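You operate a simulated robot arm through the tools that you are given. There is no shell and no other tool.

The job below is to be done with a simulated robot arm. You get a single attempt, and the scene is never put back.

JOB
Lay the white wadding pad on the long board, the long red band over it; close both clamps.

The check looks at the end state, three seconds after you hand in, the way a careful person would. Anything else that was tipped, shoved, dropped, spilled or broken makes it a failure.

ROBOT AND FRAMES
A 7-joint arm with a two-finger parallel gripper, fixed in place. Base frame: the origin is on the floor under the middle of its stand, x ahead of it, y to its left, z up; the work surface is at about z = 700. Lengths are in mm, angles in degrees, forces in N, time in s.
It reaches about 1479 mm from its shoulder. Its first joint turns from -166.0 to 166.0 degrees. Payload 4.4 kg.
Tool frame: the origin (TCP) lies between the finger pads and is the grasp point; the fingertips stand 23 mm ahead of it; z points along the fingers, y is the line along which they close. The gripper opens to 94 mm. The fingers are 38 mm wide and 10 mm thick; the gripper's body (54 by 96 mm) begins 39 mm behind the TCP.
Orientation is that of the tool frame in the base frame, as a unit quaternion [x, y, z, w]. With the fingers straight down and closing along the base's y, the tool's x points along the base's -x, its y along +y and its z along -z.

CONTROLS
- The arm moves only by the tool apply_moves. Its argument "series" is one flat list of numbers, 7 for each row, row after row: the shift along the tool's x, y, z in units of 20 mm (1.0 is 20 mm), then the turn, a rotation vector about the tool's x, y, z in units of 8 degrees (1.0 is 8 degrees), then the finger opening in mm, from 0 to 94. In form: [tx, ty, tz, wx, wy, wz, fingers, tx, ty, tz, wx, wy, wz, fingers, ...]. A call has 1 to 20 rows; each row shifts and turns the commanded pose from where the row before left it, along the tool's axes as they then stand. A call with a number of a shift or a turn outside -1 to 1 is refused whole. Each row takes 0.2 s and may step no farther than 50 mm and 8.6 degrees from the row before; otherwise, or with a gripper value out of range, the whole call is refused. A pose out of reach is approached as far as the arm can. The call stops where the force on the tool passes 80 N (or 10 N more than at its start, if that is more) or the arm is blocked; 0.2 s more then pass. Each finger travels about 72 mm/s and halts on what it meets, pressing with about 39 N; the grip force reading is that of the motor and also rises with nothing between the fingers. The clock runs only during rows and for 0.2 s after the last one: add rows that do not move to give the fingers time. It gives the time, the measured TCP pose, the force on the tool (base axes), the opening and the grip force at its end, in the units of the frame above (readings bear some noise), with the torque about the TCP (base axes, N m) and any sound that the robot's microphone picked up.
- Cameras (640 x 400 px; columns grow to the right, rows downward): "scene" is fixed at [50.6, 651.1, 1290]; the picture's right is [-0.35, -0.94, 0.00], its down [-0.45, 0.17, -0.88] and it looks along [0.82, -0.31, -0.48] (base axes); focal length 356 px, centre (320, 200). "wrist" rides on the gripper at [86, 16, -74] in the tool frame; the picture's right is [-0.18, 0.98, 0.00], its down [-0.58, -0.11, -0.81] and it looks along [-0.79, -0.15, 0.59] (tool axes); focal length 243 px, centre (320, 200). There is no depth. A picture from a camera that has moved, and an enlarged one, comes with that camera's place and axes in the base frame and with its lens.
- capture(camera): a new picture of that camera. It takes no simulated time.
- inspect(camera, box): a new picture of the part [left, top, right, bottom] of that camera's present view, enlarged. It takes no simulated time.
- job_done(): hands the job in; it is judged then, once.

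Nothing tells you positions but the pictures and the camera data. Unless the task says otherwise, let go and move clear before handing in.

The tools are called by a JSON object that holds its "op" and its "data". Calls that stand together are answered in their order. apply_moves: Moves the arm, as the interface text tells. Its arguments: {"type":"object","properties":{"series":{"type":"array","items":{"type":"number"}}},"required":["series"]} The other tools are called the same way: capture (camera) takes a picture; inspect (camera, box) takes an enlarged picture of a part of a camera's view; job_done () hands the job in.

At the start:

```text
clock: 0.0
tool_pos: [849.2, 16.0, 1043.8]
orientation: [0.0, 1.0, -0.001, 0.0]
force: [-0.2, 0.0, -0.1]
wrist_torque: [-0.03, 0.03, -0.01]
width: 93.6
grip_force: 0.0
```

scene: 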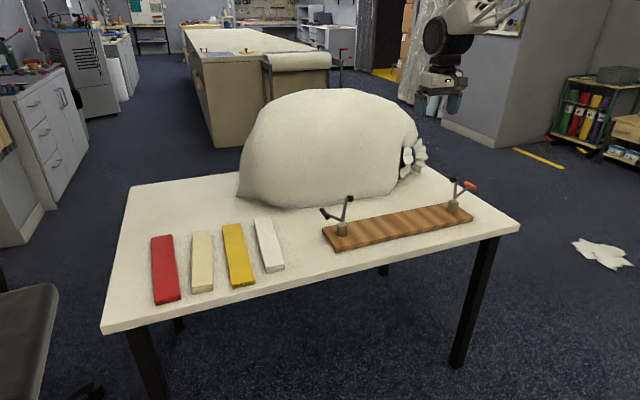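
wrist: 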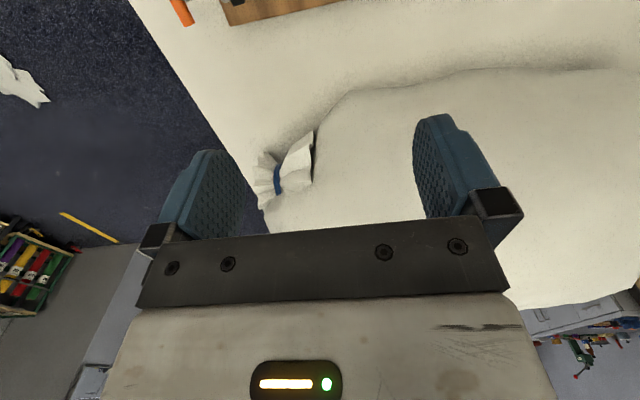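

I see a table with four bars (red, cream, yellow, white), a long wooden board with two clamps at its ends, and a big sack behind. I'll look closer at each part before moving.

{"op": "inspect", "data": {"camera": "scene", "box": [130, 200, 310, 312]}}

{"op": "inspect", "data": {"camera": "scene", "box": [310, 160, 490, 272]}}

{"op": "inspect", "data": {"camera": "scene", "box": [360, 100, 520, 200]}}

```text
3.56 times, centred on (220, 256) of scene
camera zoom: at [50.6, 651.1, 1290.0], right [-0.35, -0.94, 0.0], down [-0.45, 0.17, -0.88], along [0.82, -0.31, -0.48], focal length 1265 px, centre (676, 1)
```

zoom: 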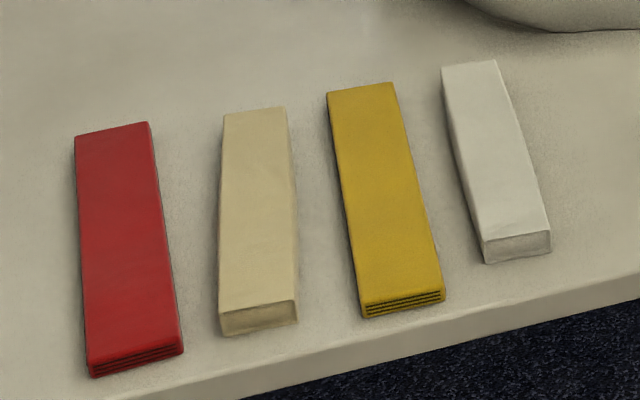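

```text
3.56 times, centred on (400, 216) of scene
camera zoom: at [50.6, 651.1, 1290.0], right [-0.35, -0.94, 0.0], down [-0.45, 0.17, -0.88], along [0.82, -0.31, -0.48], focal length 1265 px, centre (36, 143)
```

zoom: 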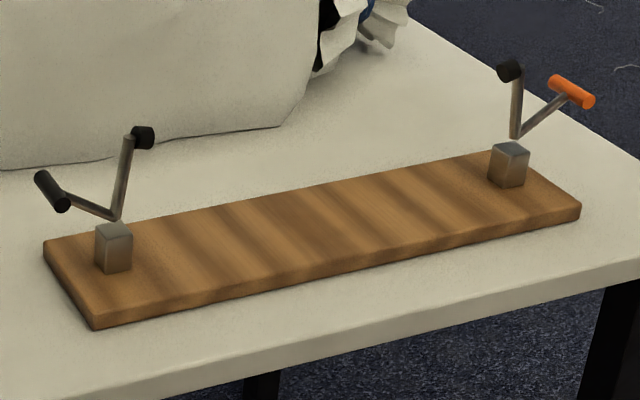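

```text
4.00 times, centred on (440, 150) of scene
camera zoom: at [50.6, 651.1, 1290.0], right [-0.35, -0.94, 0.0], down [-0.45, 0.17, -0.88], along [0.82, -0.31, -0.48], focal length 1423 px, centre (-160, 400)
```

zoom: 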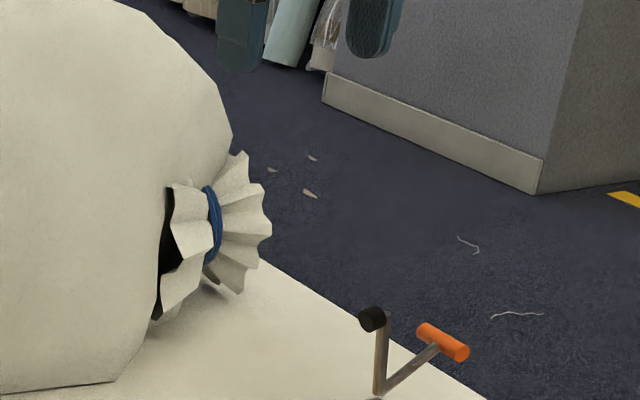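

The bars run along base x. I place the white pad at about (864, 499), the red band at about (863, 768), the board at y from -125 to 332 around x = 813, and the clamps at y of about 295 and -88. I'll go above the white pad first, keeping high and clear of the sack.

{"op": "apply_moves", "data": {"series": [0, 1, 0, 0, 0, 0, 80, 0, 1, 0, 0, 0, 0, 80, 0, 1, 0, 0, 0, 0, 80, 0, 1, 0, 0, 0, 0, 80, 0, 1, 0, 0, 0, 0, 80, 0, 1, 0, 0, 0, 0, 80, 0, 1, 0, 0, 0, 0, 80, 0, 1, 0, 0, 0, 0, 80, 0, 1, 0, 0, 0, 0, 80, 0, 1, 0, 0, 0, 0, 80, 0, 1, 0, 0, 0, 0, 80, 0, 1, 0, 0, 0, 0, 80, 0, 1, 0, 0, 0, 0, 80, 0, 1, 0, 0, 0, 0, 80, 0, 1, 0, 0, 0, 0, 80, 0, 1, 0, 0, 0, 0, 80, 0, 1, 0, 0, 0, 0, 80, 0, 1, 0, 0, 0, 0, 80, 0, 1, 0, 0, 0, 0, 80, 0, 1, 0, 0, 0, 0, 80]}}

```text
clock: 4.2
tool_pos: [848.2, 414.4, 1044.4]
orientation: [-0.001, 1.0, 0.0, 0.0]
force: [0.0, -0.8, 0.5]
wrist_torque: [0.05, 0.01, 0.02]
width: 80.1
grip_force: 0.1
```

The arm moved cleanly to y = 414. I'll go on over the white pad and come down part of the way, then check with the pictures.

{"op": "apply_moves", "data": {"series": [-0.2, 1, 1, 0, 0, 0.55, 80, -0.2, 1, 1, 0, 0, 0, 80, -0.2, 1, 1, 0, 0, 0, 80, -0.1, 1, 1, 0, 0, 0, 80, 0, 0.3, 1, 0, 0, 0, 80, 0, 0, 1, 0, 0, 0, 80, 0, 0, 1, 0, 0, 0, 80, 0, 0, 1, 0, 0, 0, 80, 0, 0, 1, 0, 0, 0, 80, 0, 0, 0, 0, 0, 0, 80]}}

{"op": "capture", "data": {"camera": "wrist"}}

{"op": "capture", "data": {"camera": "scene"}}

```text
clock: 6.4
tool_pos: [868.7, 499.8, 864.0]
orientation: [0.039, 0.999, 0.0, 0.0]
force: [-0.2, 0.3, 0.1]
wrist_torque: [0.0, -0.04, -0.02]
width: 79.9
grip_force: 0.0
```

```text
taken
camera wrist: at [783.0, 522.1, 938.1], right [0.26, 0.97, 0.0], down [0.57, -0.15, 0.81], along [0.78, -0.21, -0.59], focal length 243 px, centre (320, 200)
```

wrist: 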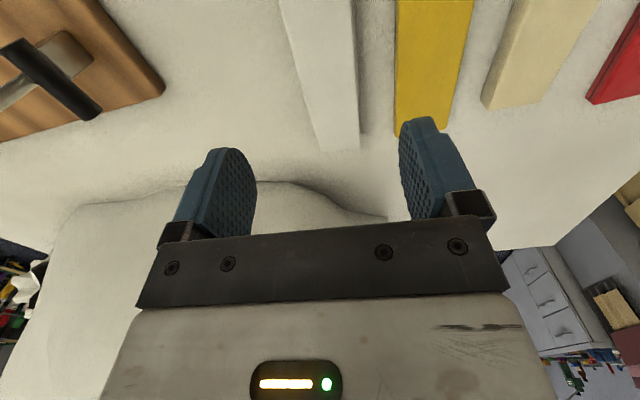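

```text
taken
```

scene: 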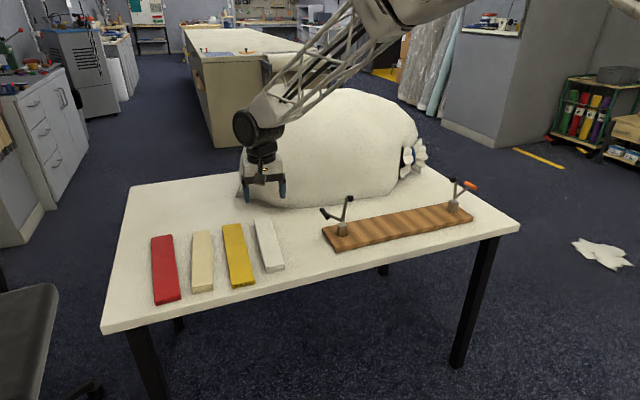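

The gripper is over the white pad, which shows between the fingers. I'll enlarge the view to check the alignment before going down.

{"op": "inspect", "data": {"camera": "wrist", "box": [220, 0, 460, 150]}}

{"op": "inspect", "data": {"camera": "scene", "box": [210, 130, 330, 205]}}

```text
2.67 times, centred on (340, 75) of wrist
camera zoom: at [783.0, 522.1, 938.1], right [0.26, 0.97, 0.0], down [0.57, -0.15, 0.81], along [0.78, -0.21, -0.59], focal length 647 px, centre (267, 533)
```

zoom: 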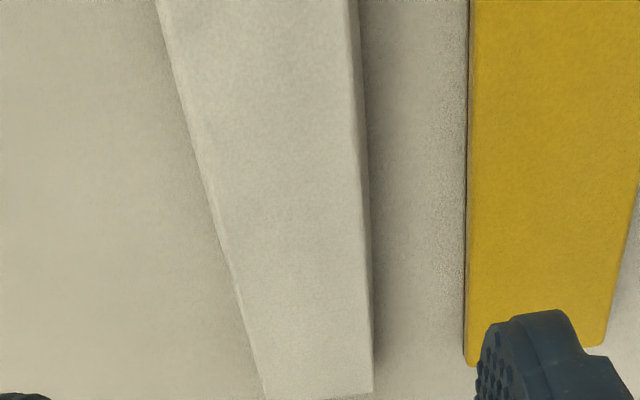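

```text
5.33 times, centred on (270, 168) of scene
camera zoom: at [50.6, 651.1, 1290.0], right [-0.35, -0.94, 0.0], down [-0.45, 0.17, -0.88], along [0.82, -0.31, -0.48], focal length 1897 px, centre (587, 373)
```

zoom: 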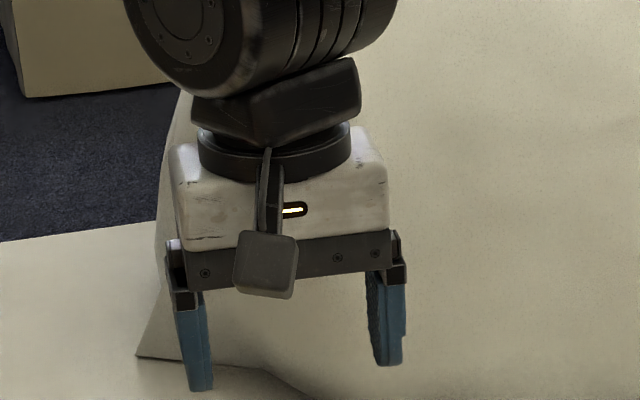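

The pad sits about 2 mm off the tool's centre line and is parallel to the fingers. I'll narrow the opening to 72 mm to clear the yellow band, shift slightly and go down to about z = 728.

{"op": "apply_moves", "data": {"series": [0.3, 0.1, 0, 0, 0, 0, 72, 0, 0, 1, 0, 0, 0, 72, 0, 0, 1, 0, 0, 0, 72, 0, 0, 1, 0, 0, 0, 72, 0, 0, 1, 0, 0, 0, 72, 0, 0, 1, 0, 0, 0, 72, 0, 0, 1, 0, 0, 0, 72, 0, 0, 0.3, 0, 0, 0, 72, 0, 0, 0.3, 0, 0, 0, 72, 0, 0, 0, 0, 0, 0, 72]}}

{"op": "inspect", "data": {"camera": "scene", "box": [200, 190, 320, 265]}}

{"op": "capture", "data": {"camera": "wrist"}}

```text
clock: 8.6
tool_pos: [863.2, 501.5, 731.8]
orientation: [0.039, 0.999, 0.0, 0.001]
force: [-0.8, 0.0, 0.3]
wrist_torque: [0.0, -0.02, 0.01]
width: 71.8
grip_force: 0.0
```

```text
5.33 times, centred on (260, 228) of scene
camera zoom: at [50.6, 651.1, 1290.0], right [-0.35, -0.94, 0.0], down [-0.45, 0.17, -0.88], along [0.82, -0.31, -0.48], focal length 1897 px, centre (640, 53)
```

zoom: 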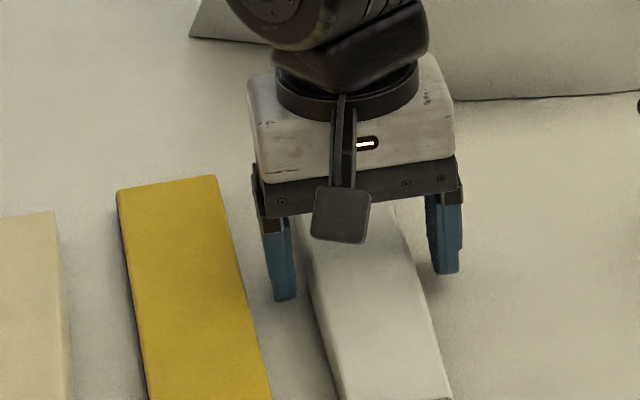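

```text
taken
camera wrist: at [777.4, 524.2, 806.3], right [0.26, 0.97, 0.0], down [0.57, -0.15, 0.81], along [0.78, -0.21, -0.59], focal length 243 px, centre (320, 200)
```

wrist: 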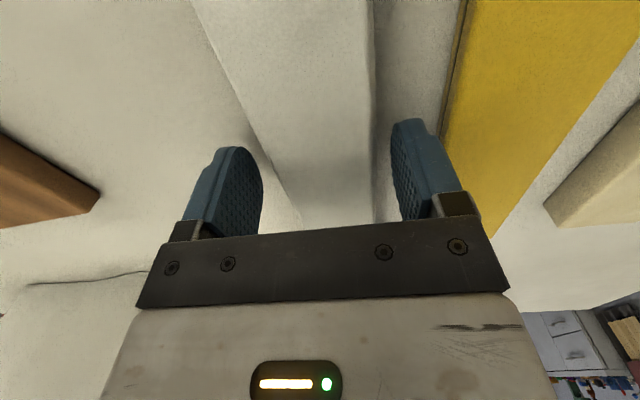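

The fingers straddle the pad evenly. I'll lower about 5 mm more and close on it.

{"op": "apply_moves", "data": {"series": [0, 0.05, 0.25, 0, 0, 0, 72, 0, 0, 0, 0, 0, 0, 60, 0, 0, 0, 0, 0, 0, 50, 0, 0, 0, 0, 0, 0, 44, 0, 0, 0, 0, 0, 0, 40, 0, 0, 0, 0, 0, 0, 40]}}

{"op": "inspect", "data": {"camera": "scene", "box": [200, 190, 320, 265]}}

```text
clock: 10.0
tool_pos: [862.2, 502.5, 726.5]
orientation: [0.039, 0.999, 0.0, 0.0]
force: [0.5, 0.4, 1.3]
wrist_torque: [-0.04, -0.02, 0.04]
width: 54.7
grip_force: 38.9
```

```text
5.33 times, centred on (260, 228) of scene
camera zoom: at [50.6, 651.1, 1290.0], right [-0.35, -0.94, 0.0], down [-0.45, 0.17, -0.88], along [0.82, -0.31, -0.48], focal length 1897 px, centre (640, 53)
```

zoom: 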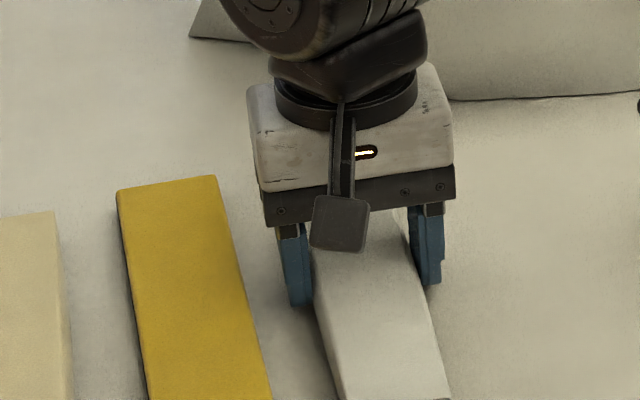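

The grip holds at 54.7 mm wide with 38.9 N. I'll lift straight up and check that the pad comes along.

{"op": "apply_moves", "data": {"series": [0, 0, -0.3, 0, 0, 0, 40, 0, 0, -0.7, 0, 0, 0, 40, 0, 0, -1, 0, 0, 0, 40, 0, 0, -1, 0, 0, 0, 40, 0, 0, -1, 0, 0, 0, 40, 0, 0, -1, 0, 0, 0, 40, 0, 0, -1, 0, 0, 0, 40, 0, 0, -1, 0, 0, 0, 40, 0, 0, -1, 0, 0, 0, 40, 0, 0, -1, 0, 0, 0, 40, 0, 0, -1, 0, 0, 0, 40]}}

{"op": "capture", "data": {"camera": "scene"}}

{"op": "capture", "data": {"camera": "wrist"}}

```text
clock: 12.4
tool_pos: [861.6, 503.0, 926.4]
orientation: [0.038, 0.999, -0.001, 0.0]
force: [-0.1, -0.1, -0.5]
wrist_torque: [-0.04, 0.04, 0.02]
width: 40.2
grip_force: 0.0
```

```text
taken
```

scene: 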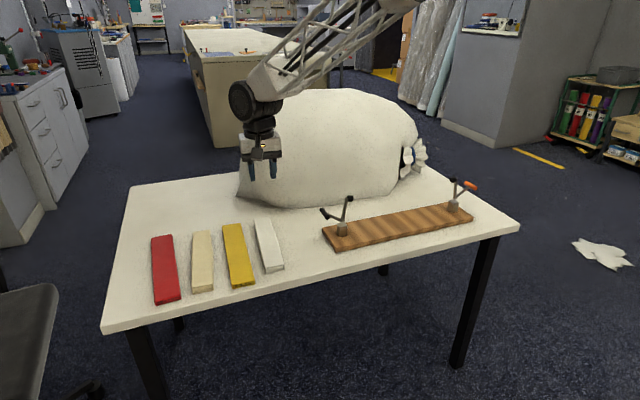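

```text
taken
camera wrist: at [777.3, 524.1, 1000.9], right [0.26, 0.97, 0.0], down [0.57, -0.15, 0.81], along [0.78, -0.21, -0.59], focal length 243 px, centre (320, 200)
```

wrist: 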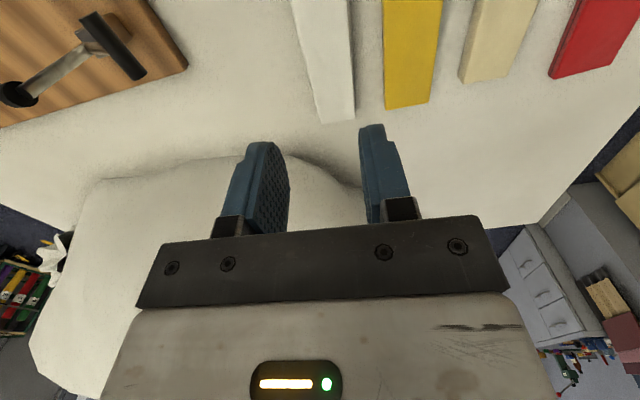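

The pad stayed on the table: the fingers slipped off it during the lift. I'll look at it closely to see its shape and whether it moved.

{"op": "inspect", "data": {"camera": "scene", "box": [235, 205, 315, 255]}}

{"op": "inspect", "data": {"camera": "scene", "box": [245, 245, 301, 280]}}

{"op": "inspect", "data": {"camera": "wrist", "box": [260, 0, 460, 125]}}

{"op": "inspect", "data": {"camera": "scene", "box": [140, 250, 236, 310]}}

```text
8.00 times, centred on (275, 230) of scene
camera zoom: at [50.6, 651.1, 1290.0], right [-0.35, -0.94, 0.0], down [-0.45, 0.17, -0.88], along [0.82, -0.31, -0.48], focal length 2846 px, centre (680, -40)
```

zoom: 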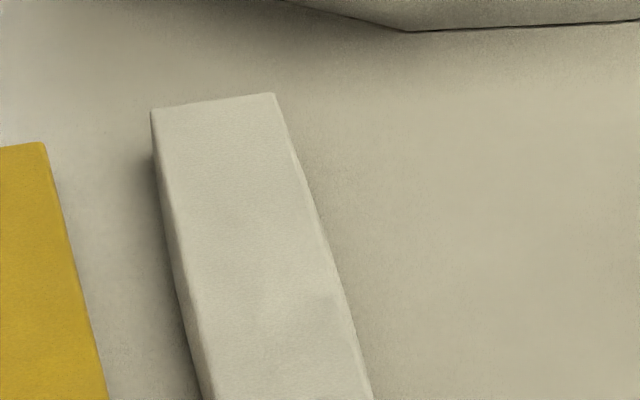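

```text
11.43 times, centred on (273, 262) of scene
camera zoom: at [50.6, 651.1, 1290.0], right [-0.35, -0.94, 0.0], down [-0.45, 0.17, -0.88], along [0.82, -0.31, -0.48], focal length 4065 px, centre (857, -514)
```

zoom: 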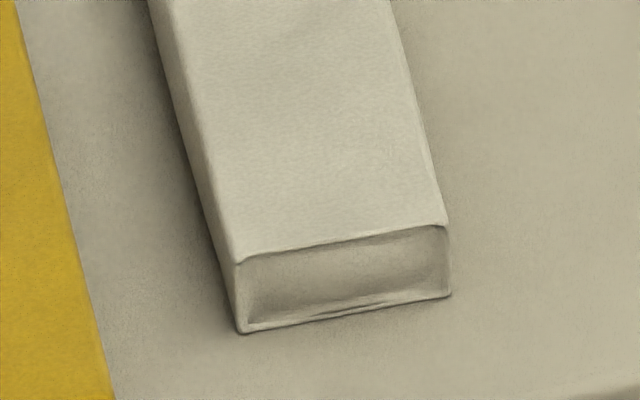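

```text
3.20 times, centred on (360, 62) of wrist
camera zoom: at [777.3, 524.1, 1000.9], right [0.26, 0.97, 0.0], down [0.57, -0.15, 0.81], along [0.78, -0.21, -0.59], focal length 776 px, centre (192, 640)
```

zoom: 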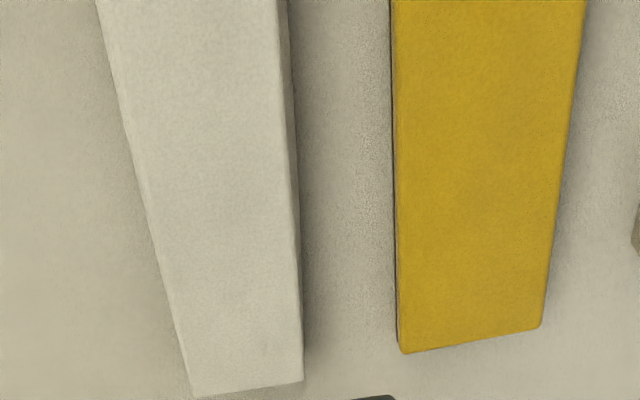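

```text
6.67 times, centred on (188, 280) of scene
camera zoom: at [50.6, 651.1, 1290.0], right [-0.35, -0.94, 0.0], down [-0.45, 0.17, -0.88], along [0.82, -0.31, -0.48], focal length 2371 px, centre (1200, -333)
```

zoom: 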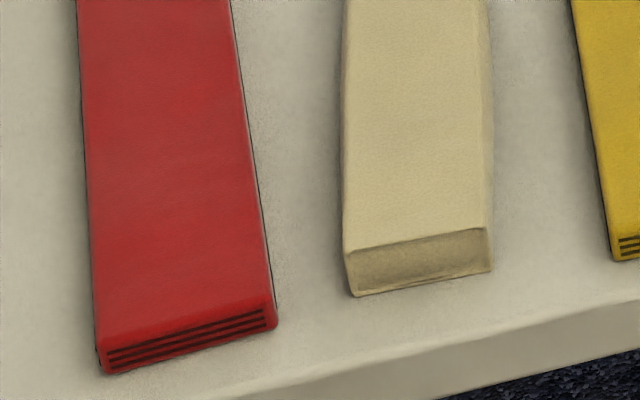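

I'll look at the finger geometry at the present known opening to understand where they actually touch.

{"op": "inspect", "data": {"camera": "wrist", "box": [200, 110, 440, 260]}}

{"op": "inspect", "data": {"camera": "scene", "box": [225, 120, 305, 195]}}

```text
2.67 times, centred on (320, 185) of wrist
camera zoom: at [777.3, 524.1, 1000.9], right [0.26, 0.97, 0.0], down [0.57, -0.15, 0.81], along [0.78, -0.21, -0.59], focal length 647 px, centre (320, 240)
```

zoom: 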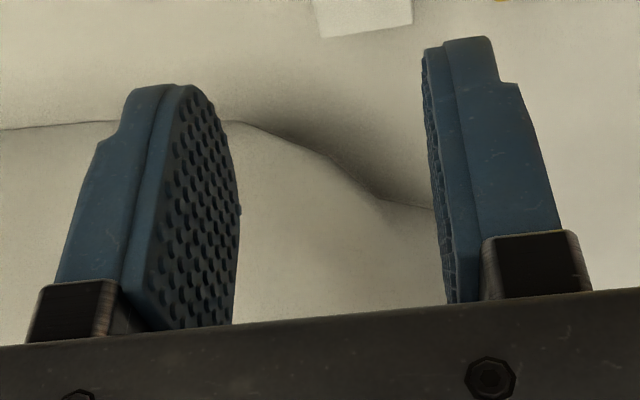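

```text
5.33 times, centred on (265, 158) of scene
camera zoom: at [50.6, 651.1, 1290.0], right [-0.35, -0.94, 0.0], down [-0.45, 0.17, -0.88], along [0.82, -0.31, -0.48], focal length 1897 px, centre (613, 427)
```

zoom: 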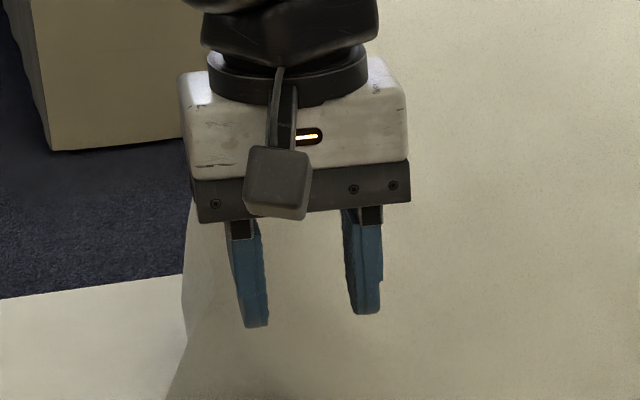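

The pad has not moved. Its middle bulges to about 51–55 mm, and we are within a few mm of centre. I'll go back down a little lower, close with more time, and lift only slowly while watching the opening.

{"op": "apply_moves", "data": {"series": [0.15, 0.06, 0, 0, 0, 0, 74, 0, 0, 1, 0, 0, 0, 74, 0, 0, 1, 0, 0, 0, 74, 0, 0, 1, 0, 0, 0, 74, 0, 0, 1, 0, 0, 0, 74, 0, 0, 1, 0, 0, 0, 74, 0, 0, 1, 0, 0, 0, 74, 0, 0, 1, 0, 0, 0, 74, 0, 0, 1, 0, 0, 0, 74, 0, 0, 1, 0, 0, 0, 74, 0, 0, 0.5, 0, 0, 0, 74, 0, 0, 0.3, 0, 0, 0, 74, 0, 0, 0.2, 0, 0, 0, 74, 0, 0, 0, 0, 0, 0, 74]}}

{"op": "inspect", "data": {"camera": "wrist", "box": [160, 50, 480, 250]}}

```text
clock: 15.4
tool_pos: [859.6, 503.7, 726.1]
orientation: [0.039, 0.999, -0.001, 0.0]
force: [0.5, 0.0, 0.8]
wrist_torque: [0.0, -0.03, -0.01]
width: 74.0
grip_force: 0.0
```

```text
2.00 times, centred on (320, 150) of wrist
camera zoom: at [774.9, 526.3, 801.2], right [0.26, 0.97, 0.0], down [0.57, -0.15, 0.81], along [0.78, -0.21, -0.59], focal length 485 px, centre (320, 300)
```

zoom: 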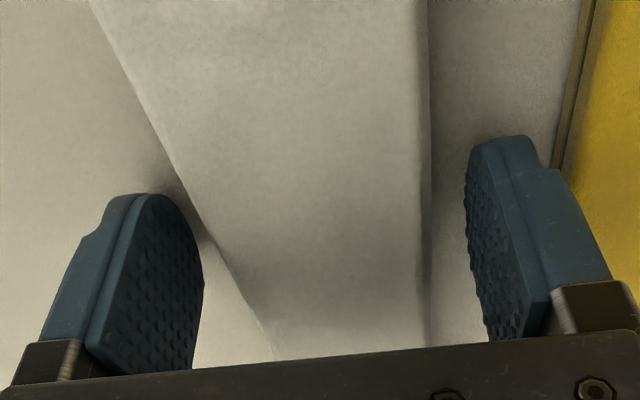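

The fingers straddle the pad again at z = 726. I'll close fully, wait, and look at the contact.

{"op": "apply_moves", "data": {"series": [0, 0, 0.1, 0, 0, 0, 60, 0, 0, 0, 0, 0, 0, 50, 0, 0, 0, 0, 0, 0, 30, 0, 0, 0, 0, 0, 0, 20, 0, 0, 0, 0, 0, 0, 20, 0, 0, 0, 0, 0, 0, 20, 0, 0, 0, 0, 0, 0, 20]}}

{"op": "inspect", "data": {"camera": "wrist", "box": [160, 50, 480, 250]}}

{"op": "inspect", "data": {"camera": "scene", "box": [225, 200, 305, 250]}}

```text
clock: 17.0
tool_pos: [858.6, 503.9, 724.4]
orientation: [0.039, 0.999, 0.0, 0.0]
force: [-0.3, -0.7, 1.2]
wrist_torque: [0.03, 0.0, 0.05]
width: 55.0
grip_force: 39.3
```

```text
2.00 times, centred on (320, 150) of wrist
camera zoom: at [774.7, 526.4, 799.3], right [0.26, 0.97, 0.0], down [0.57, -0.15, 0.81], along [0.78, -0.21, -0.59], focal length 485 px, centre (320, 300)
```

zoom: 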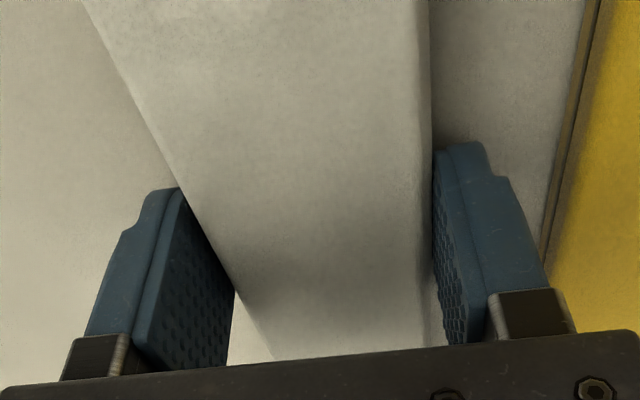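

```text
8.00 times, centred on (265, 225) of scene
camera zoom: at [50.6, 651.1, 1290.0], right [-0.35, -0.94, 0.0], down [-0.45, 0.17, -0.88], along [0.82, -0.31, -0.48], focal length 2846 px, centre (760, 0)
```

zoom: 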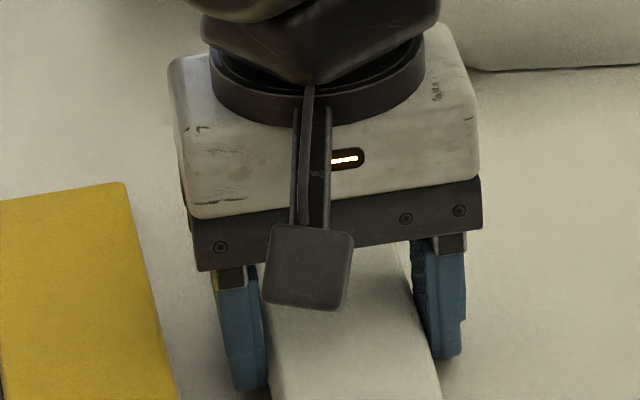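

It is held at 55 mm with 39 N. I'll lift very slowly by about 20 mm and see if the grip stays.

{"op": "apply_moves", "data": {"series": [0, 0, -0.05, 0, 0, 0, 20, 0, 0, -0.05, 0, 0, 0, 20, 0, 0, -0.05, 0, 0, 0, 20, 0, 0, -0.05, 0, 0, 0, 20, 0, 0, -0.1, 0, 0, 0, 20, 0, 0, -0.1, 0, 0, 0, 20]}}

{"op": "inspect", "data": {"camera": "scene", "box": [225, 200, 305, 275]}}

```text
clock: 18.4
tool_pos: [860.0, 504.0, 732.5]
orientation: [0.038, 0.999, 0.0, 0.0]
force: [-0.1, 1.0, 0.2]
wrist_torque: [0.05, 0.01, 0.0]
width: 54.6
grip_force: 38.7
```

```text
5.33 times, centred on (265, 238) of scene
camera zoom: at [50.6, 651.1, 1290.0], right [-0.35, -0.94, 0.0], down [-0.45, 0.17, -0.88], along [0.82, -0.31, -0.48], focal length 1897 px, centre (613, 0)
```

zoom: 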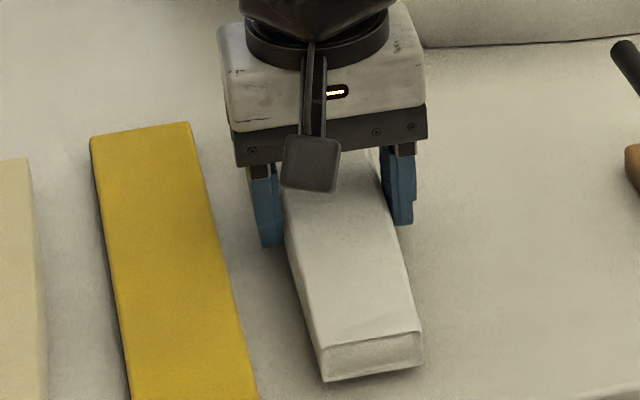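

The grip reading still holds at 54.6 mm after 8 mm. I'll check whether the pad's front end has risen off the table.

{"op": "inspect", "data": {"camera": "scene", "box": [245, 245, 301, 280]}}

```text
11.43 times, centred on (273, 262) of scene
camera zoom: at [50.6, 651.1, 1290.0], right [-0.35, -0.94, 0.0], down [-0.45, 0.17, -0.88], along [0.82, -0.31, -0.48], focal length 4065 px, centre (857, -514)
```

zoom: 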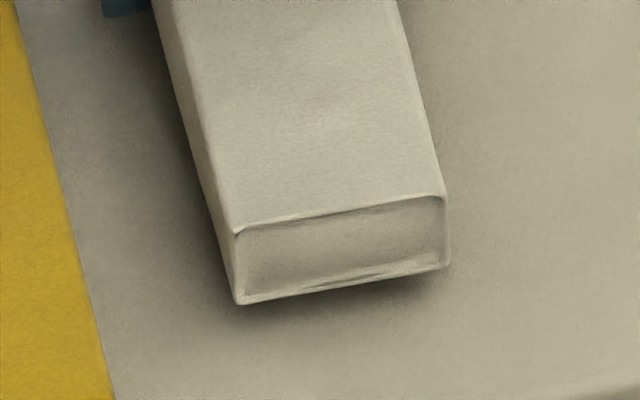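

The pad is now off the table by about 7 mm, so slow lifting works. I'll keep lifting gently.

{"op": "apply_moves", "data": {"series": [0, 0, -0.1, 0, 0, 0, 20, 0, 0, -0.15, 0, 0, 0, 20, 0, 0, -0.2, 0, 0, 0, 20, 0, 0, -0.2, 0, 0, 0, 20, 0, 0, -0.2, 0, 0, 0, 20, 0, 0, -0.2, 0, 0, 0, 20, 0, 0, -0.1, 0, 0, 0, 20]}}

{"op": "inspect", "data": {"camera": "scene", "box": [225, 190, 305, 265]}}

{"op": "inspect", "data": {"camera": "wrist", "box": [160, 50, 480, 250]}}

```text
clock: 20.0
tool_pos: [860.3, 503.4, 756.8]
orientation: [0.038, 0.999, 0.0, 0.001]
force: [0.0, 0.0, -0.5]
wrist_torque: [0.0, 0.01, -0.02]
width: 55.2
grip_force: 38.8
```

```text
5.33 times, centred on (265, 228) of scene
camera zoom: at [50.6, 651.1, 1290.0], right [-0.35, -0.94, 0.0], down [-0.45, 0.17, -0.88], along [0.82, -0.31, -0.48], focal length 1897 px, centre (613, 53)
```

zoom: 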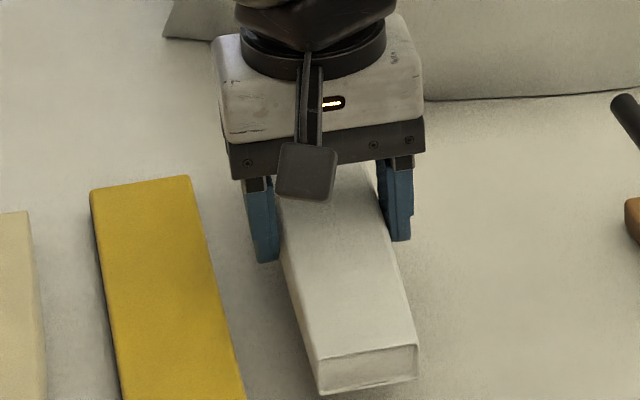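

```text
2.00 times, centred on (320, 150) of wrist
camera zoom: at [774.9, 526.4, 830.7], right [0.26, 0.97, 0.0], down [0.57, -0.15, 0.81], along [0.78, -0.21, -0.59], focal length 485 px, centre (320, 300)
```

zoom: 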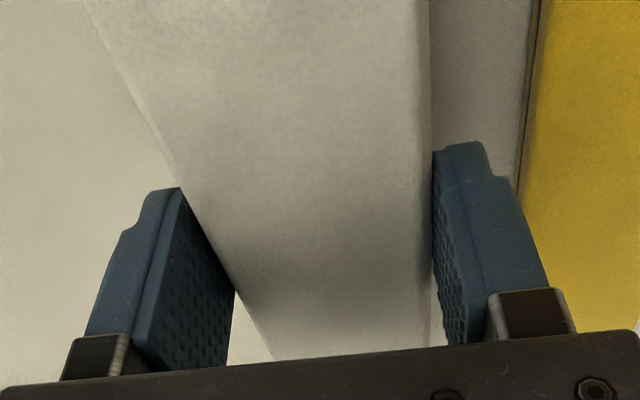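

The grip is stable. I'll lift to about z = 890 at moderate speed, easing back toward x = 815.

{"op": "apply_moves", "data": {"series": [0, 0, -0.2, 0, 0, 0, 20, 0, 0, -0.35, 0, 0, 0, 20, 0, 0, -0.45, 0, 0, 0, 20, 0.1, 0, -0.5, 0, 0, 0, 20, 0.2, 0, -0.5, 0, 0, 0, 20, 0.25, 0, -0.5, 0, 0, 0, 20, 0.25, 0, -0.5, 0, 0, 0, 20, 0.25, 0, -0.5, 0, 0, 0, 20, 0.25, 0, -0.5, 0, 0, 0, 20, 0.25, 0, -0.5, 0, 0, 0, 20, 0.25, 0, -0.5, 0, 0, 0, 20, 0.25, 0, -0.5, 0, 0, 0, 20, 0.15, 0, -0.5, 0, 0, 0, 20, 0.1, 0, -0.4, 0, 0, 0, 20, 0, 0, -0.2, 0, 0, 0, 20, 0, 0, -0.1, 0, 0, 0, 20]}}

{"op": "capture", "data": {"camera": "scene"}}

```text
clock: 23.4
tool_pos: [812.5, 508.2, 890.8]
orientation: [0.039, 0.999, -0.001, 0.0]
force: [-0.4, 0.7, 0.5]
wrist_torque: [0.02, -0.02, 0.01]
width: 55.0
grip_force: 39.0
```

```text
taken
```

scene: 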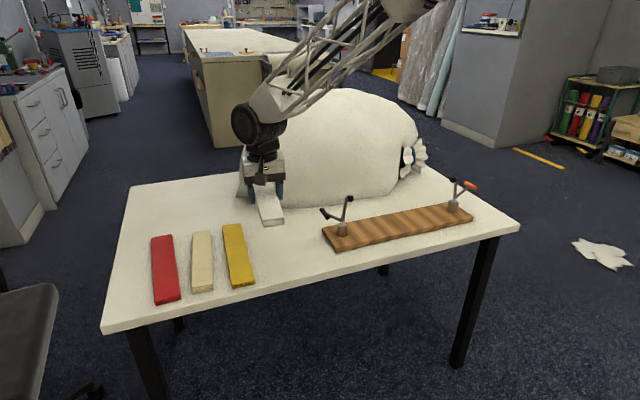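

The pad is held at z = 891. Now I'll turn it in place by about 85.5° so it lies along the board's direction.

{"op": "apply_moves", "data": {"series": [0, 0, 0, 0, 0, 0.25, 20, 0, 0, 0, 0, 0, 0.45, 20, 0, 0, 0, 0, 0, 0.55, 20, 0, 0, 0, 0, 0, 0.6, 20, 0, 0, 0, 0, 0, 0.6, 20, 0, 0, 0, 0, 0, 0.6, 20, 0, 0, 0, 0, 0, 0.6, 20, 0, 0, 0, 0, 0, 0.6, 20, 0, 0, 0, 0, 0, 0.6, 20, 0, 0, 0, 0, 0, 0.6, 20, 0, 0, 0, 0, 0, 0.6, 20, 0, 0, 0, 0, 0, 0.6, 20, 0, 0, 0, 0, 0, 0.6, 20, 0, 0, 0, 0, 0, 0.6, 20, 0, 0, 0, 0, 0, 0.6, 20, 0, 0, 0, 0, 0, 0.6, 20, 0, 0, 0, 0, 0, 0.6, 20, 0, 0, 0, 0, 0, 0.5, 20, 0, 0, 0, 0, 0, 0.35, 20, 0, 0, 0, 0, 0, 0.19, 20]}}

{"op": "capture", "data": {"camera": "scene"}}

{"op": "capture", "data": {"camera": "wrist"}}

```text
clock: 27.6
tool_pos: [812.5, 508.2, 889.7]
orientation: [0.707, 0.708, 0.0, -0.001]
force: [0.1, 0.0, -0.3]
wrist_torque: [0.0, -0.03, 0.0]
width: 54.7
grip_force: 39.0
```

```text
taken
```

scene: 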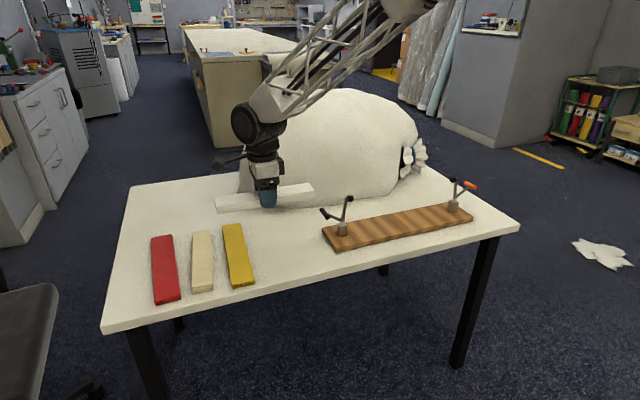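

```text
taken
camera wrist: at [829.9, 594.0, 964.4], right [0.98, -0.18, 0.0], down [-0.11, -0.58, 0.81], along [-0.15, -0.79, -0.59], focal length 243 px, centre (320, 200)
```

wrist: 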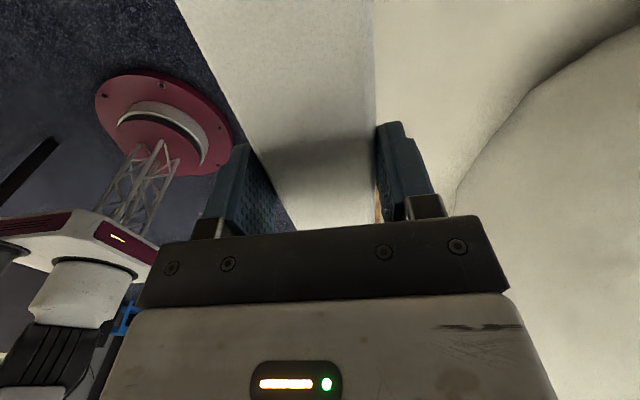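

The pad is turned along y and held firmly. I'll raise it slightly and carry it toward -y, over the near clamp.

{"op": "apply_moves", "data": {"series": [-0.2, 0, -0.25, 0, 0, 0, 20, -0.4, 0, -0.25, 0, 0, 0, 20, -0.6, 0, 0, 0, 0, 0, 20, -0.8, 0, 0, 0, 0, 0, 20, -0.8, 0, 0, 0, 0, 0, 20, -0.8, 0, 0, 0, 0, 0, 20, -0.8, 0, 0, 0, 0, 0, 20, -0.8, 0, 0, 0, 0, 0, 20, -0.8, 0, 0, 0, 0, 0, 20, -0.8, 0, 0, 0, 0, 0, 20, -0.8, 0, 0, 0, 0, 0, 20, -0.8, 0, 0, 0, 0, 0, 20, -0.8, 0, 0, 0, 0, 0, 20, -0.8, 0, 0, 0, 0, 0, 20, -0.8, 0, 0, 0, 0, 0, 20, -0.8, 0, 0, 0, 0, 0, 20, -0.8, 0, 0, 0, 0, 0, 20, -0.8, 0, 0, 0, 0, 0, 20, -0.8, 0, 0, 0, 0, 0, 20, -0.8, 0, 0, 0, 0, 0, 20]}}

{"op": "apply_moves", "data": {"series": [-0.8, 0, 0, 0, 0, 0, 20, -0.8, 0, 0, 0, 0, 0, 20, -0.8, 0, 0, 0, 0, 0, 20, -0.8, 0, 0, 0, 0, 0, 20, -0.8, 0, 0, 0, 0, 0, 20, -0.6, 0, 0, 0, 0, 0, 20, -0.5, 0, 0, 0, 0, 0, 20, -0.25, 0, 0, 0, 0, 0, 20, -0.1, 0, 0, 0, 0, 0, 20, 0, 0, 0, 0, 0, 0, 20]}}

{"op": "capture", "data": {"camera": "scene"}}

{"op": "capture", "data": {"camera": "wrist"}}

```text
clock: 31.8
tool_pos: [813.6, 212.2, 900.6]
orientation: [0.707, 0.707, 0.0, 0.0]
force: [0.0, -0.5, -0.1]
wrist_torque: [0.01, -0.01, -0.01]
width: 55.0
grip_force: 38.7
```

```text
clock: 34.0
tool_pos: [813.2, 102.9, 899.4]
orientation: [0.707, 0.707, 0.0, 0.001]
force: [-0.3, 0.5, -1.0]
wrist_torque: [0.02, 0.03, 0.02]
width: 54.9
grip_force: 39.0
```

```text
taken
```

scene: 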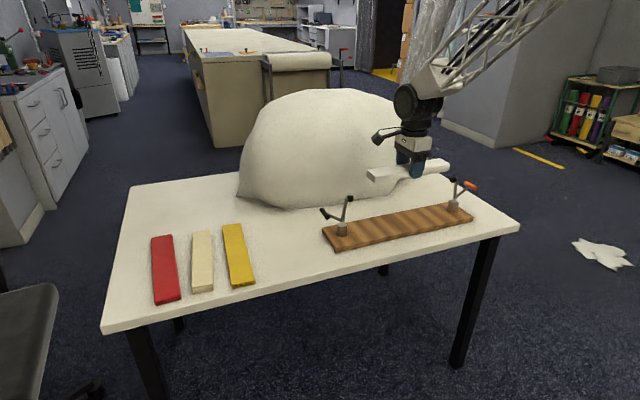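

```text
taken
camera wrist: at [830.1, 188.9, 974.6], right [0.98, -0.18, 0.0], down [-0.11, -0.58, 0.81], along [-0.15, -0.79, -0.59], focal length 243 px, centre (320, 200)
```

wrist: 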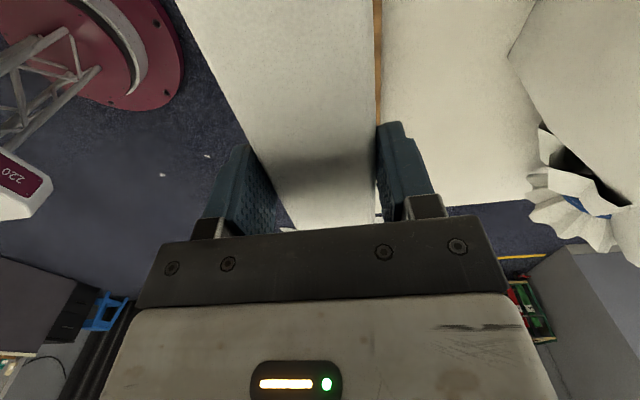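

The pad is above the board centre. I'll zoom in to see the pad, clamps and board together before lowering.

{"op": "inspect", "data": {"camera": "scene", "box": [310, 130, 490, 255]}}

{"op": "inspect", "data": {"camera": "wrist", "box": [320, 0, 480, 100]}}

```text
3.20 times, centred on (400, 192) of scene
camera zoom: at [50.6, 651.1, 1290.0], right [-0.35, -0.94, 0.0], down [-0.45, 0.17, -0.88], along [0.82, -0.31, -0.48], focal length 1138 px, centre (64, 224)
```

zoom: 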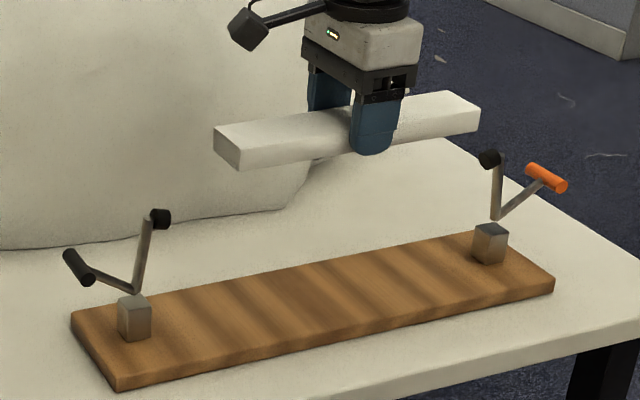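

```text
4.00 times, centred on (400, 50) of wrist
camera zoom: at [830.1, 188.9, 974.6], right [0.98, -0.18, 0.0], down [-0.11, -0.58, 0.81], along [-0.15, -0.79, -0.59], focal length 970 px, centre (0, 800)
```

zoom: 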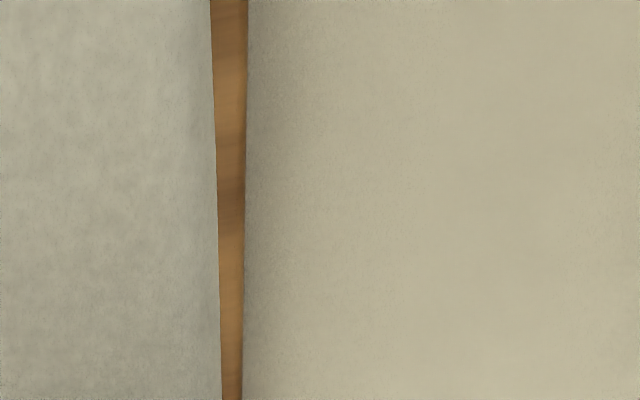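

The pad is level, with its middle at y of about 98, and the board is parallel to it. I'll nudge 5 mm to +y and 2 mm to +x while lowering to about z = 748.

{"op": "apply_moves", "data": {"series": [0.1, 0.05, 0.3, 0, 0, 0, 20, 0.15, 0.05, 0.5, 0, 0, 0, 20, 0, 0, 0.7, 0, 0, 0, 20, 0, 0, 0.7, 0, 0, 0, 20, 0, 0, 0.7, 0, 0, 0, 20, 0, 0, 0.7, 0, 0, 0, 20, 0, 0, 0.7, 0, 0, 0, 20, 0, 0, 0.7, 0, 0, 0, 20, 0, 0, 0.7, 0, 0, 0, 20, 0, 0, 0.7, 0, 0, 0, 20, 0, 0, 0.5, 0, 0, 0, 20, 0, 0, 0.4, 0, 0, 0, 20, 0, 0, 0.25, 0, 0, 0, 20, 0, 0, 0.05, 0, 0, 0, 20]}}

{"op": "inspect", "data": {"camera": "scene", "box": [310, 150, 490, 262]}}

{"op": "capture", "data": {"camera": "wrist"}}

```text
clock: 37.0
tool_pos: [816.6, 107.0, 747.3]
orientation: [0.707, 0.707, 0.0, 0.0]
force: [0.3, -0.9, 0.2]
wrist_torque: [0.02, -0.01, 0.0]
width: 54.8
grip_force: 38.9
```

```text
3.56 times, centred on (400, 206) of scene
camera zoom: at [50.6, 651.1, 1290.0], right [-0.35, -0.94, 0.0], down [-0.45, 0.17, -0.88], along [0.82, -0.31, -0.48], focal length 1265 px, centre (36, 179)
```

zoom: 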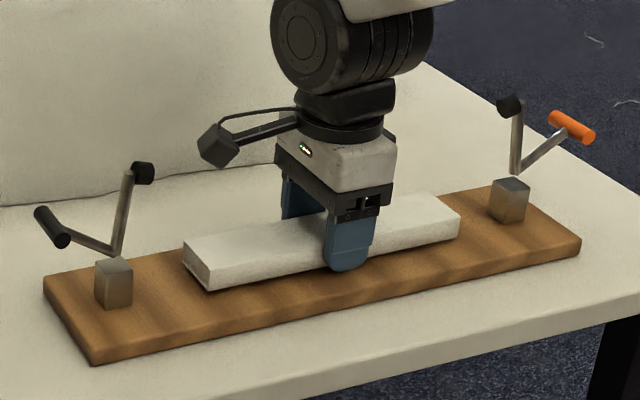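

```text
taken
camera wrist: at [832.4, 193.8, 822.6], right [0.98, -0.18, 0.0], down [-0.11, -0.58, 0.81], along [-0.15, -0.79, -0.59], focal length 243 px, centre (320, 200)
```

wrist: 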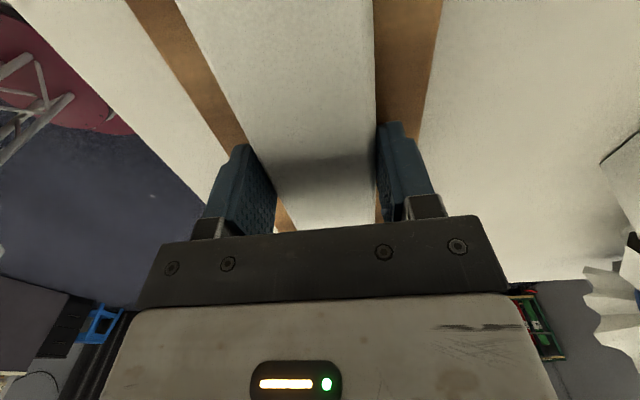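

The pad is just above the board and centred. I'll lower it in 1–2 mm steps and watch the force.

{"op": "apply_moves", "data": {"series": [0, 0, 0.1, 0, 0, 0, 20, 0, 0, 0.1, 0, 0, 0, 20, 0, 0, 0.05, 0, 0, 0, 20, 0, 0, 0, 0, 0, 0, 20]}}

{"op": "inspect", "data": {"camera": "scene", "box": [350, 195, 430, 245]}}

```text
clock: 38.0
tool_pos: [816.8, 108.0, 742.9]
orientation: [0.706, 0.708, 0.0, 0.0]
force: [0.1, -0.6, 0.3]
wrist_torque: [-0.03, 0.04, 0.03]
width: 54.9
grip_force: 38.6
```

```text
8.00 times, centred on (390, 220) of scene
camera zoom: at [50.6, 651.1, 1290.0], right [-0.35, -0.94, 0.0], down [-0.45, 0.17, -0.88], along [0.82, -0.31, -0.48], focal length 2846 px, centre (-240, 40)
```

zoom: 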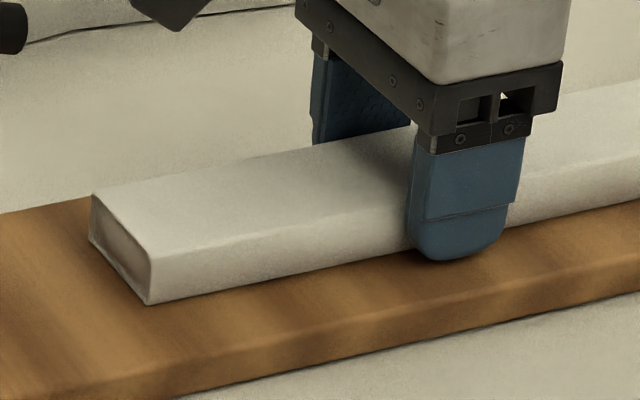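

It's nearly down with no contact force yet. I'll continue in 1 mm steps.

{"op": "apply_moves", "data": {"series": [0, 0, 0.05, 0, 0, 0, 20, 0, 0, 0.05, 0, 0, 0, 20, 0, 0, 0, 0, 0, 0, 20]}}

{"op": "inspect", "data": {"camera": "scene", "box": [350, 195, 430, 245]}}

```text
clock: 38.8
tool_pos: [817.1, 107.4, 742.1]
orientation: [0.706, 0.708, 0.001, 0.001]
force: [-11.4, 1.7, 36.9]
wrist_torque: [0.0, 0.51, 0.0]
width: 54.9
grip_force: 38.8
```

```text
8.00 times, centred on (390, 220) of scene
camera zoom: at [50.6, 651.1, 1290.0], right [-0.35, -0.94, 0.0], down [-0.45, 0.17, -0.88], along [0.82, -0.31, -0.48], focal length 2846 px, centre (-240, 40)
```

zoom: 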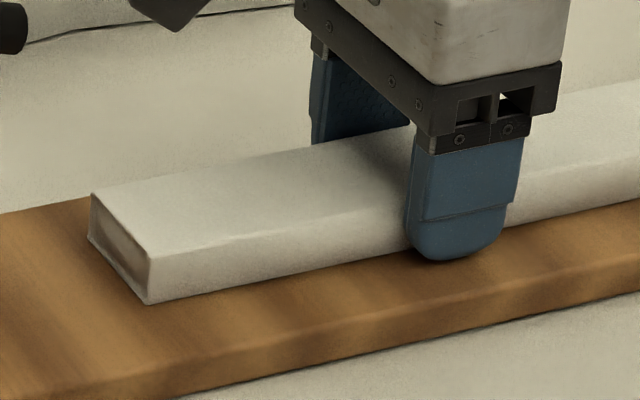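

Contact reads 37 N, so the pad is on the board at about z = 718. I'll ease up 1 mm, open slowly, then go straight up.

{"op": "apply_moves", "data": {"series": [0, 0, -0.06, 0, 0, 0, 40, 0, 0, 0, 0, 0, 0, 54, 0, 0, 0, 0, 0, 0, 60, 0, 0, 0, 0, 0, 0, 66, 0, 0, 0, 0, 0, 0, 72, 0, 0, 0, 0, 0, 0, 72]}}

{"op": "inspect", "data": {"camera": "scene", "box": [310, 150, 490, 262]}}

{"op": "capture", "data": {"camera": "wrist"}}

```text
clock: 40.2
tool_pos: [815.9, 108.7, 742.6]
orientation: [0.707, 0.707, -0.001, 0.0]
force: [-0.2, -0.3, 0.5]
wrist_torque: [-0.01, 0.0, -0.02]
width: 72.2
grip_force: 0.0
```

```text
3.56 times, centred on (400, 206) of scene
camera zoom: at [50.6, 651.1, 1290.0], right [-0.35, -0.94, 0.0], down [-0.45, 0.17, -0.88], along [0.82, -0.31, -0.48], focal length 1265 px, centre (36, 179)
```

zoom: 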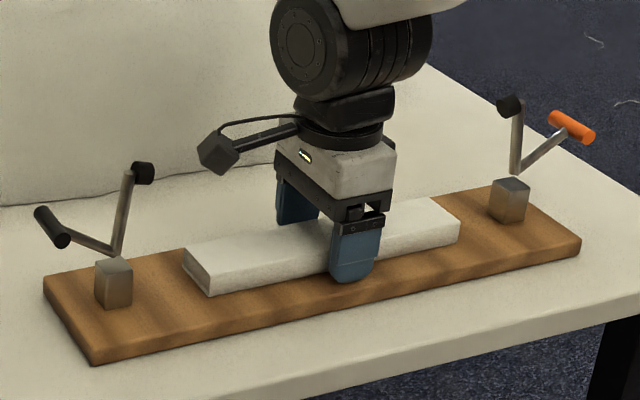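

```text
taken
camera wrist: at [832.5, 193.5, 816.6], right [0.98, -0.18, 0.0], down [-0.11, -0.58, 0.81], along [-0.15, -0.79, -0.59], focal length 243 px, centre (320, 200)
```

wrist: 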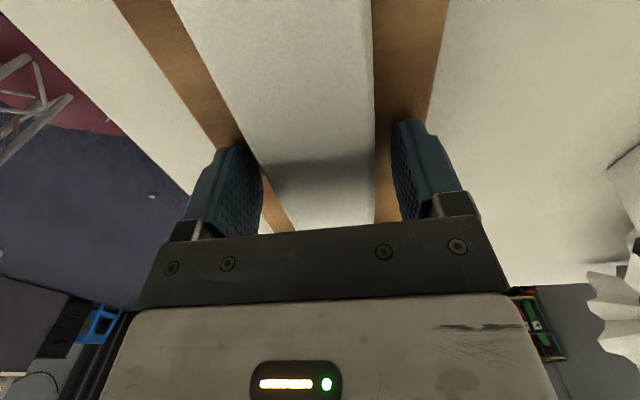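

The pad is released and sits flat on the board. I'll rise straight up and head back towards the red band.

{"op": "apply_moves", "data": {"series": [0, 0, -0.2, 0, 0, 0, 76, 0, 0, -0.5, 0, 0, 0, 80, 0, 0, -1, 0, 0, 0, 80, 0, 0, -1, 0, 0, 0, 80, 0, 0, -1, 0, 0, 0, 80, 0, 0, -1, 0, 0, 0, 80, 0, 0, -1, 0, 0, 0, 80, 0, 0, -1, 0, 0, 0, 80, 0, 0, -1, 0, 0, 0, 80, 0, 0, -1, 0, 0, 0, 80, 0, 0, -0.5, 0, 0, 0, 80, 0, 0, 0, 0, 0, 0, 80]}}

{"op": "inspect", "data": {"camera": "scene", "box": [310, 150, 490, 262]}}

{"op": "capture", "data": {"camera": "wrist"}}

```text
clock: 42.8
tool_pos: [815.8, 108.0, 927.3]
orientation: [0.707, 0.708, 0.0, 0.0]
force: [0.2, 0.4, -0.4]
wrist_torque: [-0.02, 0.03, 0.04]
width: 79.9
grip_force: 0.1
```

```text
3.56 times, centred on (400, 206) of scene
camera zoom: at [50.6, 651.1, 1290.0], right [-0.35, -0.94, 0.0], down [-0.45, 0.17, -0.88], along [0.82, -0.31, -0.48], focal length 1265 px, centre (36, 179)
```

zoom: 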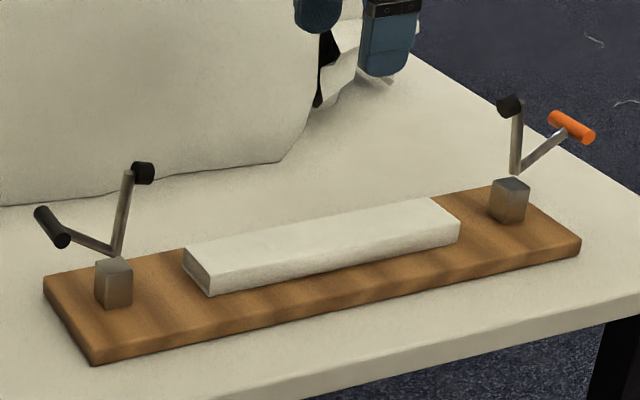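

```text
taken
camera wrist: at [832.3, 194.0, 1001.2], right [0.98, -0.18, 0.0], down [-0.11, -0.58, 0.81], along [-0.15, -0.79, -0.59], focal length 243 px, centre (320, 200)
```

wrist: 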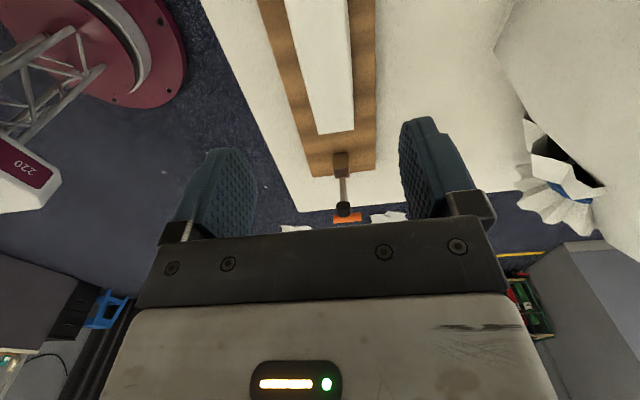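

The pad lies neatly in the middle of the board. I'll take an enlarged wrist view to measure the far clamp and pad end accurately while I'm here.

{"op": "inspect", "data": {"camera": "wrist", "box": [250, 100, 450, 225]}}

{"op": "inspect", "data": {"camera": "wrist", "box": [240, 0, 400, 100]}}

```text
3.20 times, centred on (350, 162) of wrist
camera zoom: at [832.3, 194.0, 1001.2], right [0.98, -0.18, 0.0], down [-0.11, -0.58, 0.81], along [-0.15, -0.79, -0.59], focal length 776 px, centre (224, 320)
```

zoom: 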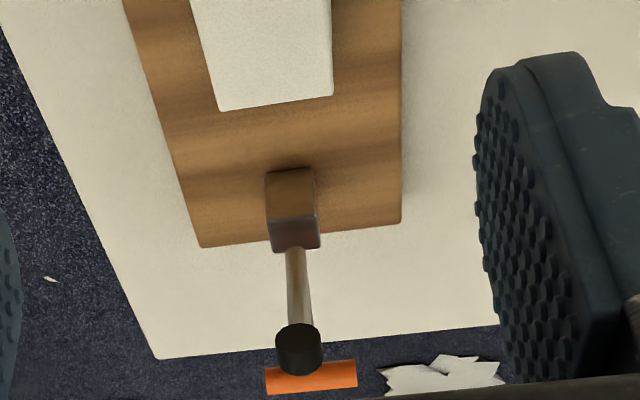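

```text
4.00 times, centred on (320, 50) of wrist
camera zoom: at [832.3, 194.0, 1001.2], right [0.98, -0.18, 0.0], down [-0.11, -0.58, 0.81], along [-0.15, -0.79, -0.59], focal length 970 px, centre (320, 800)
```

zoom: 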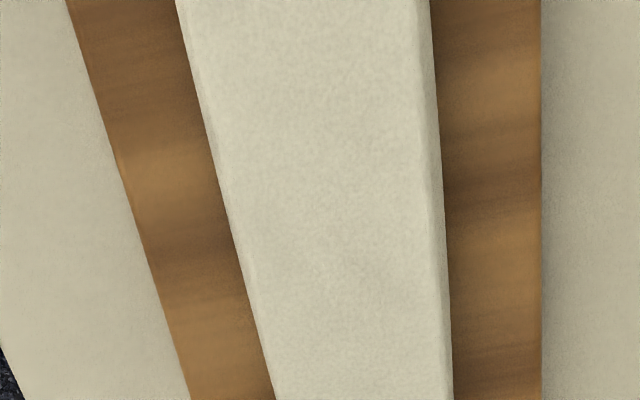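

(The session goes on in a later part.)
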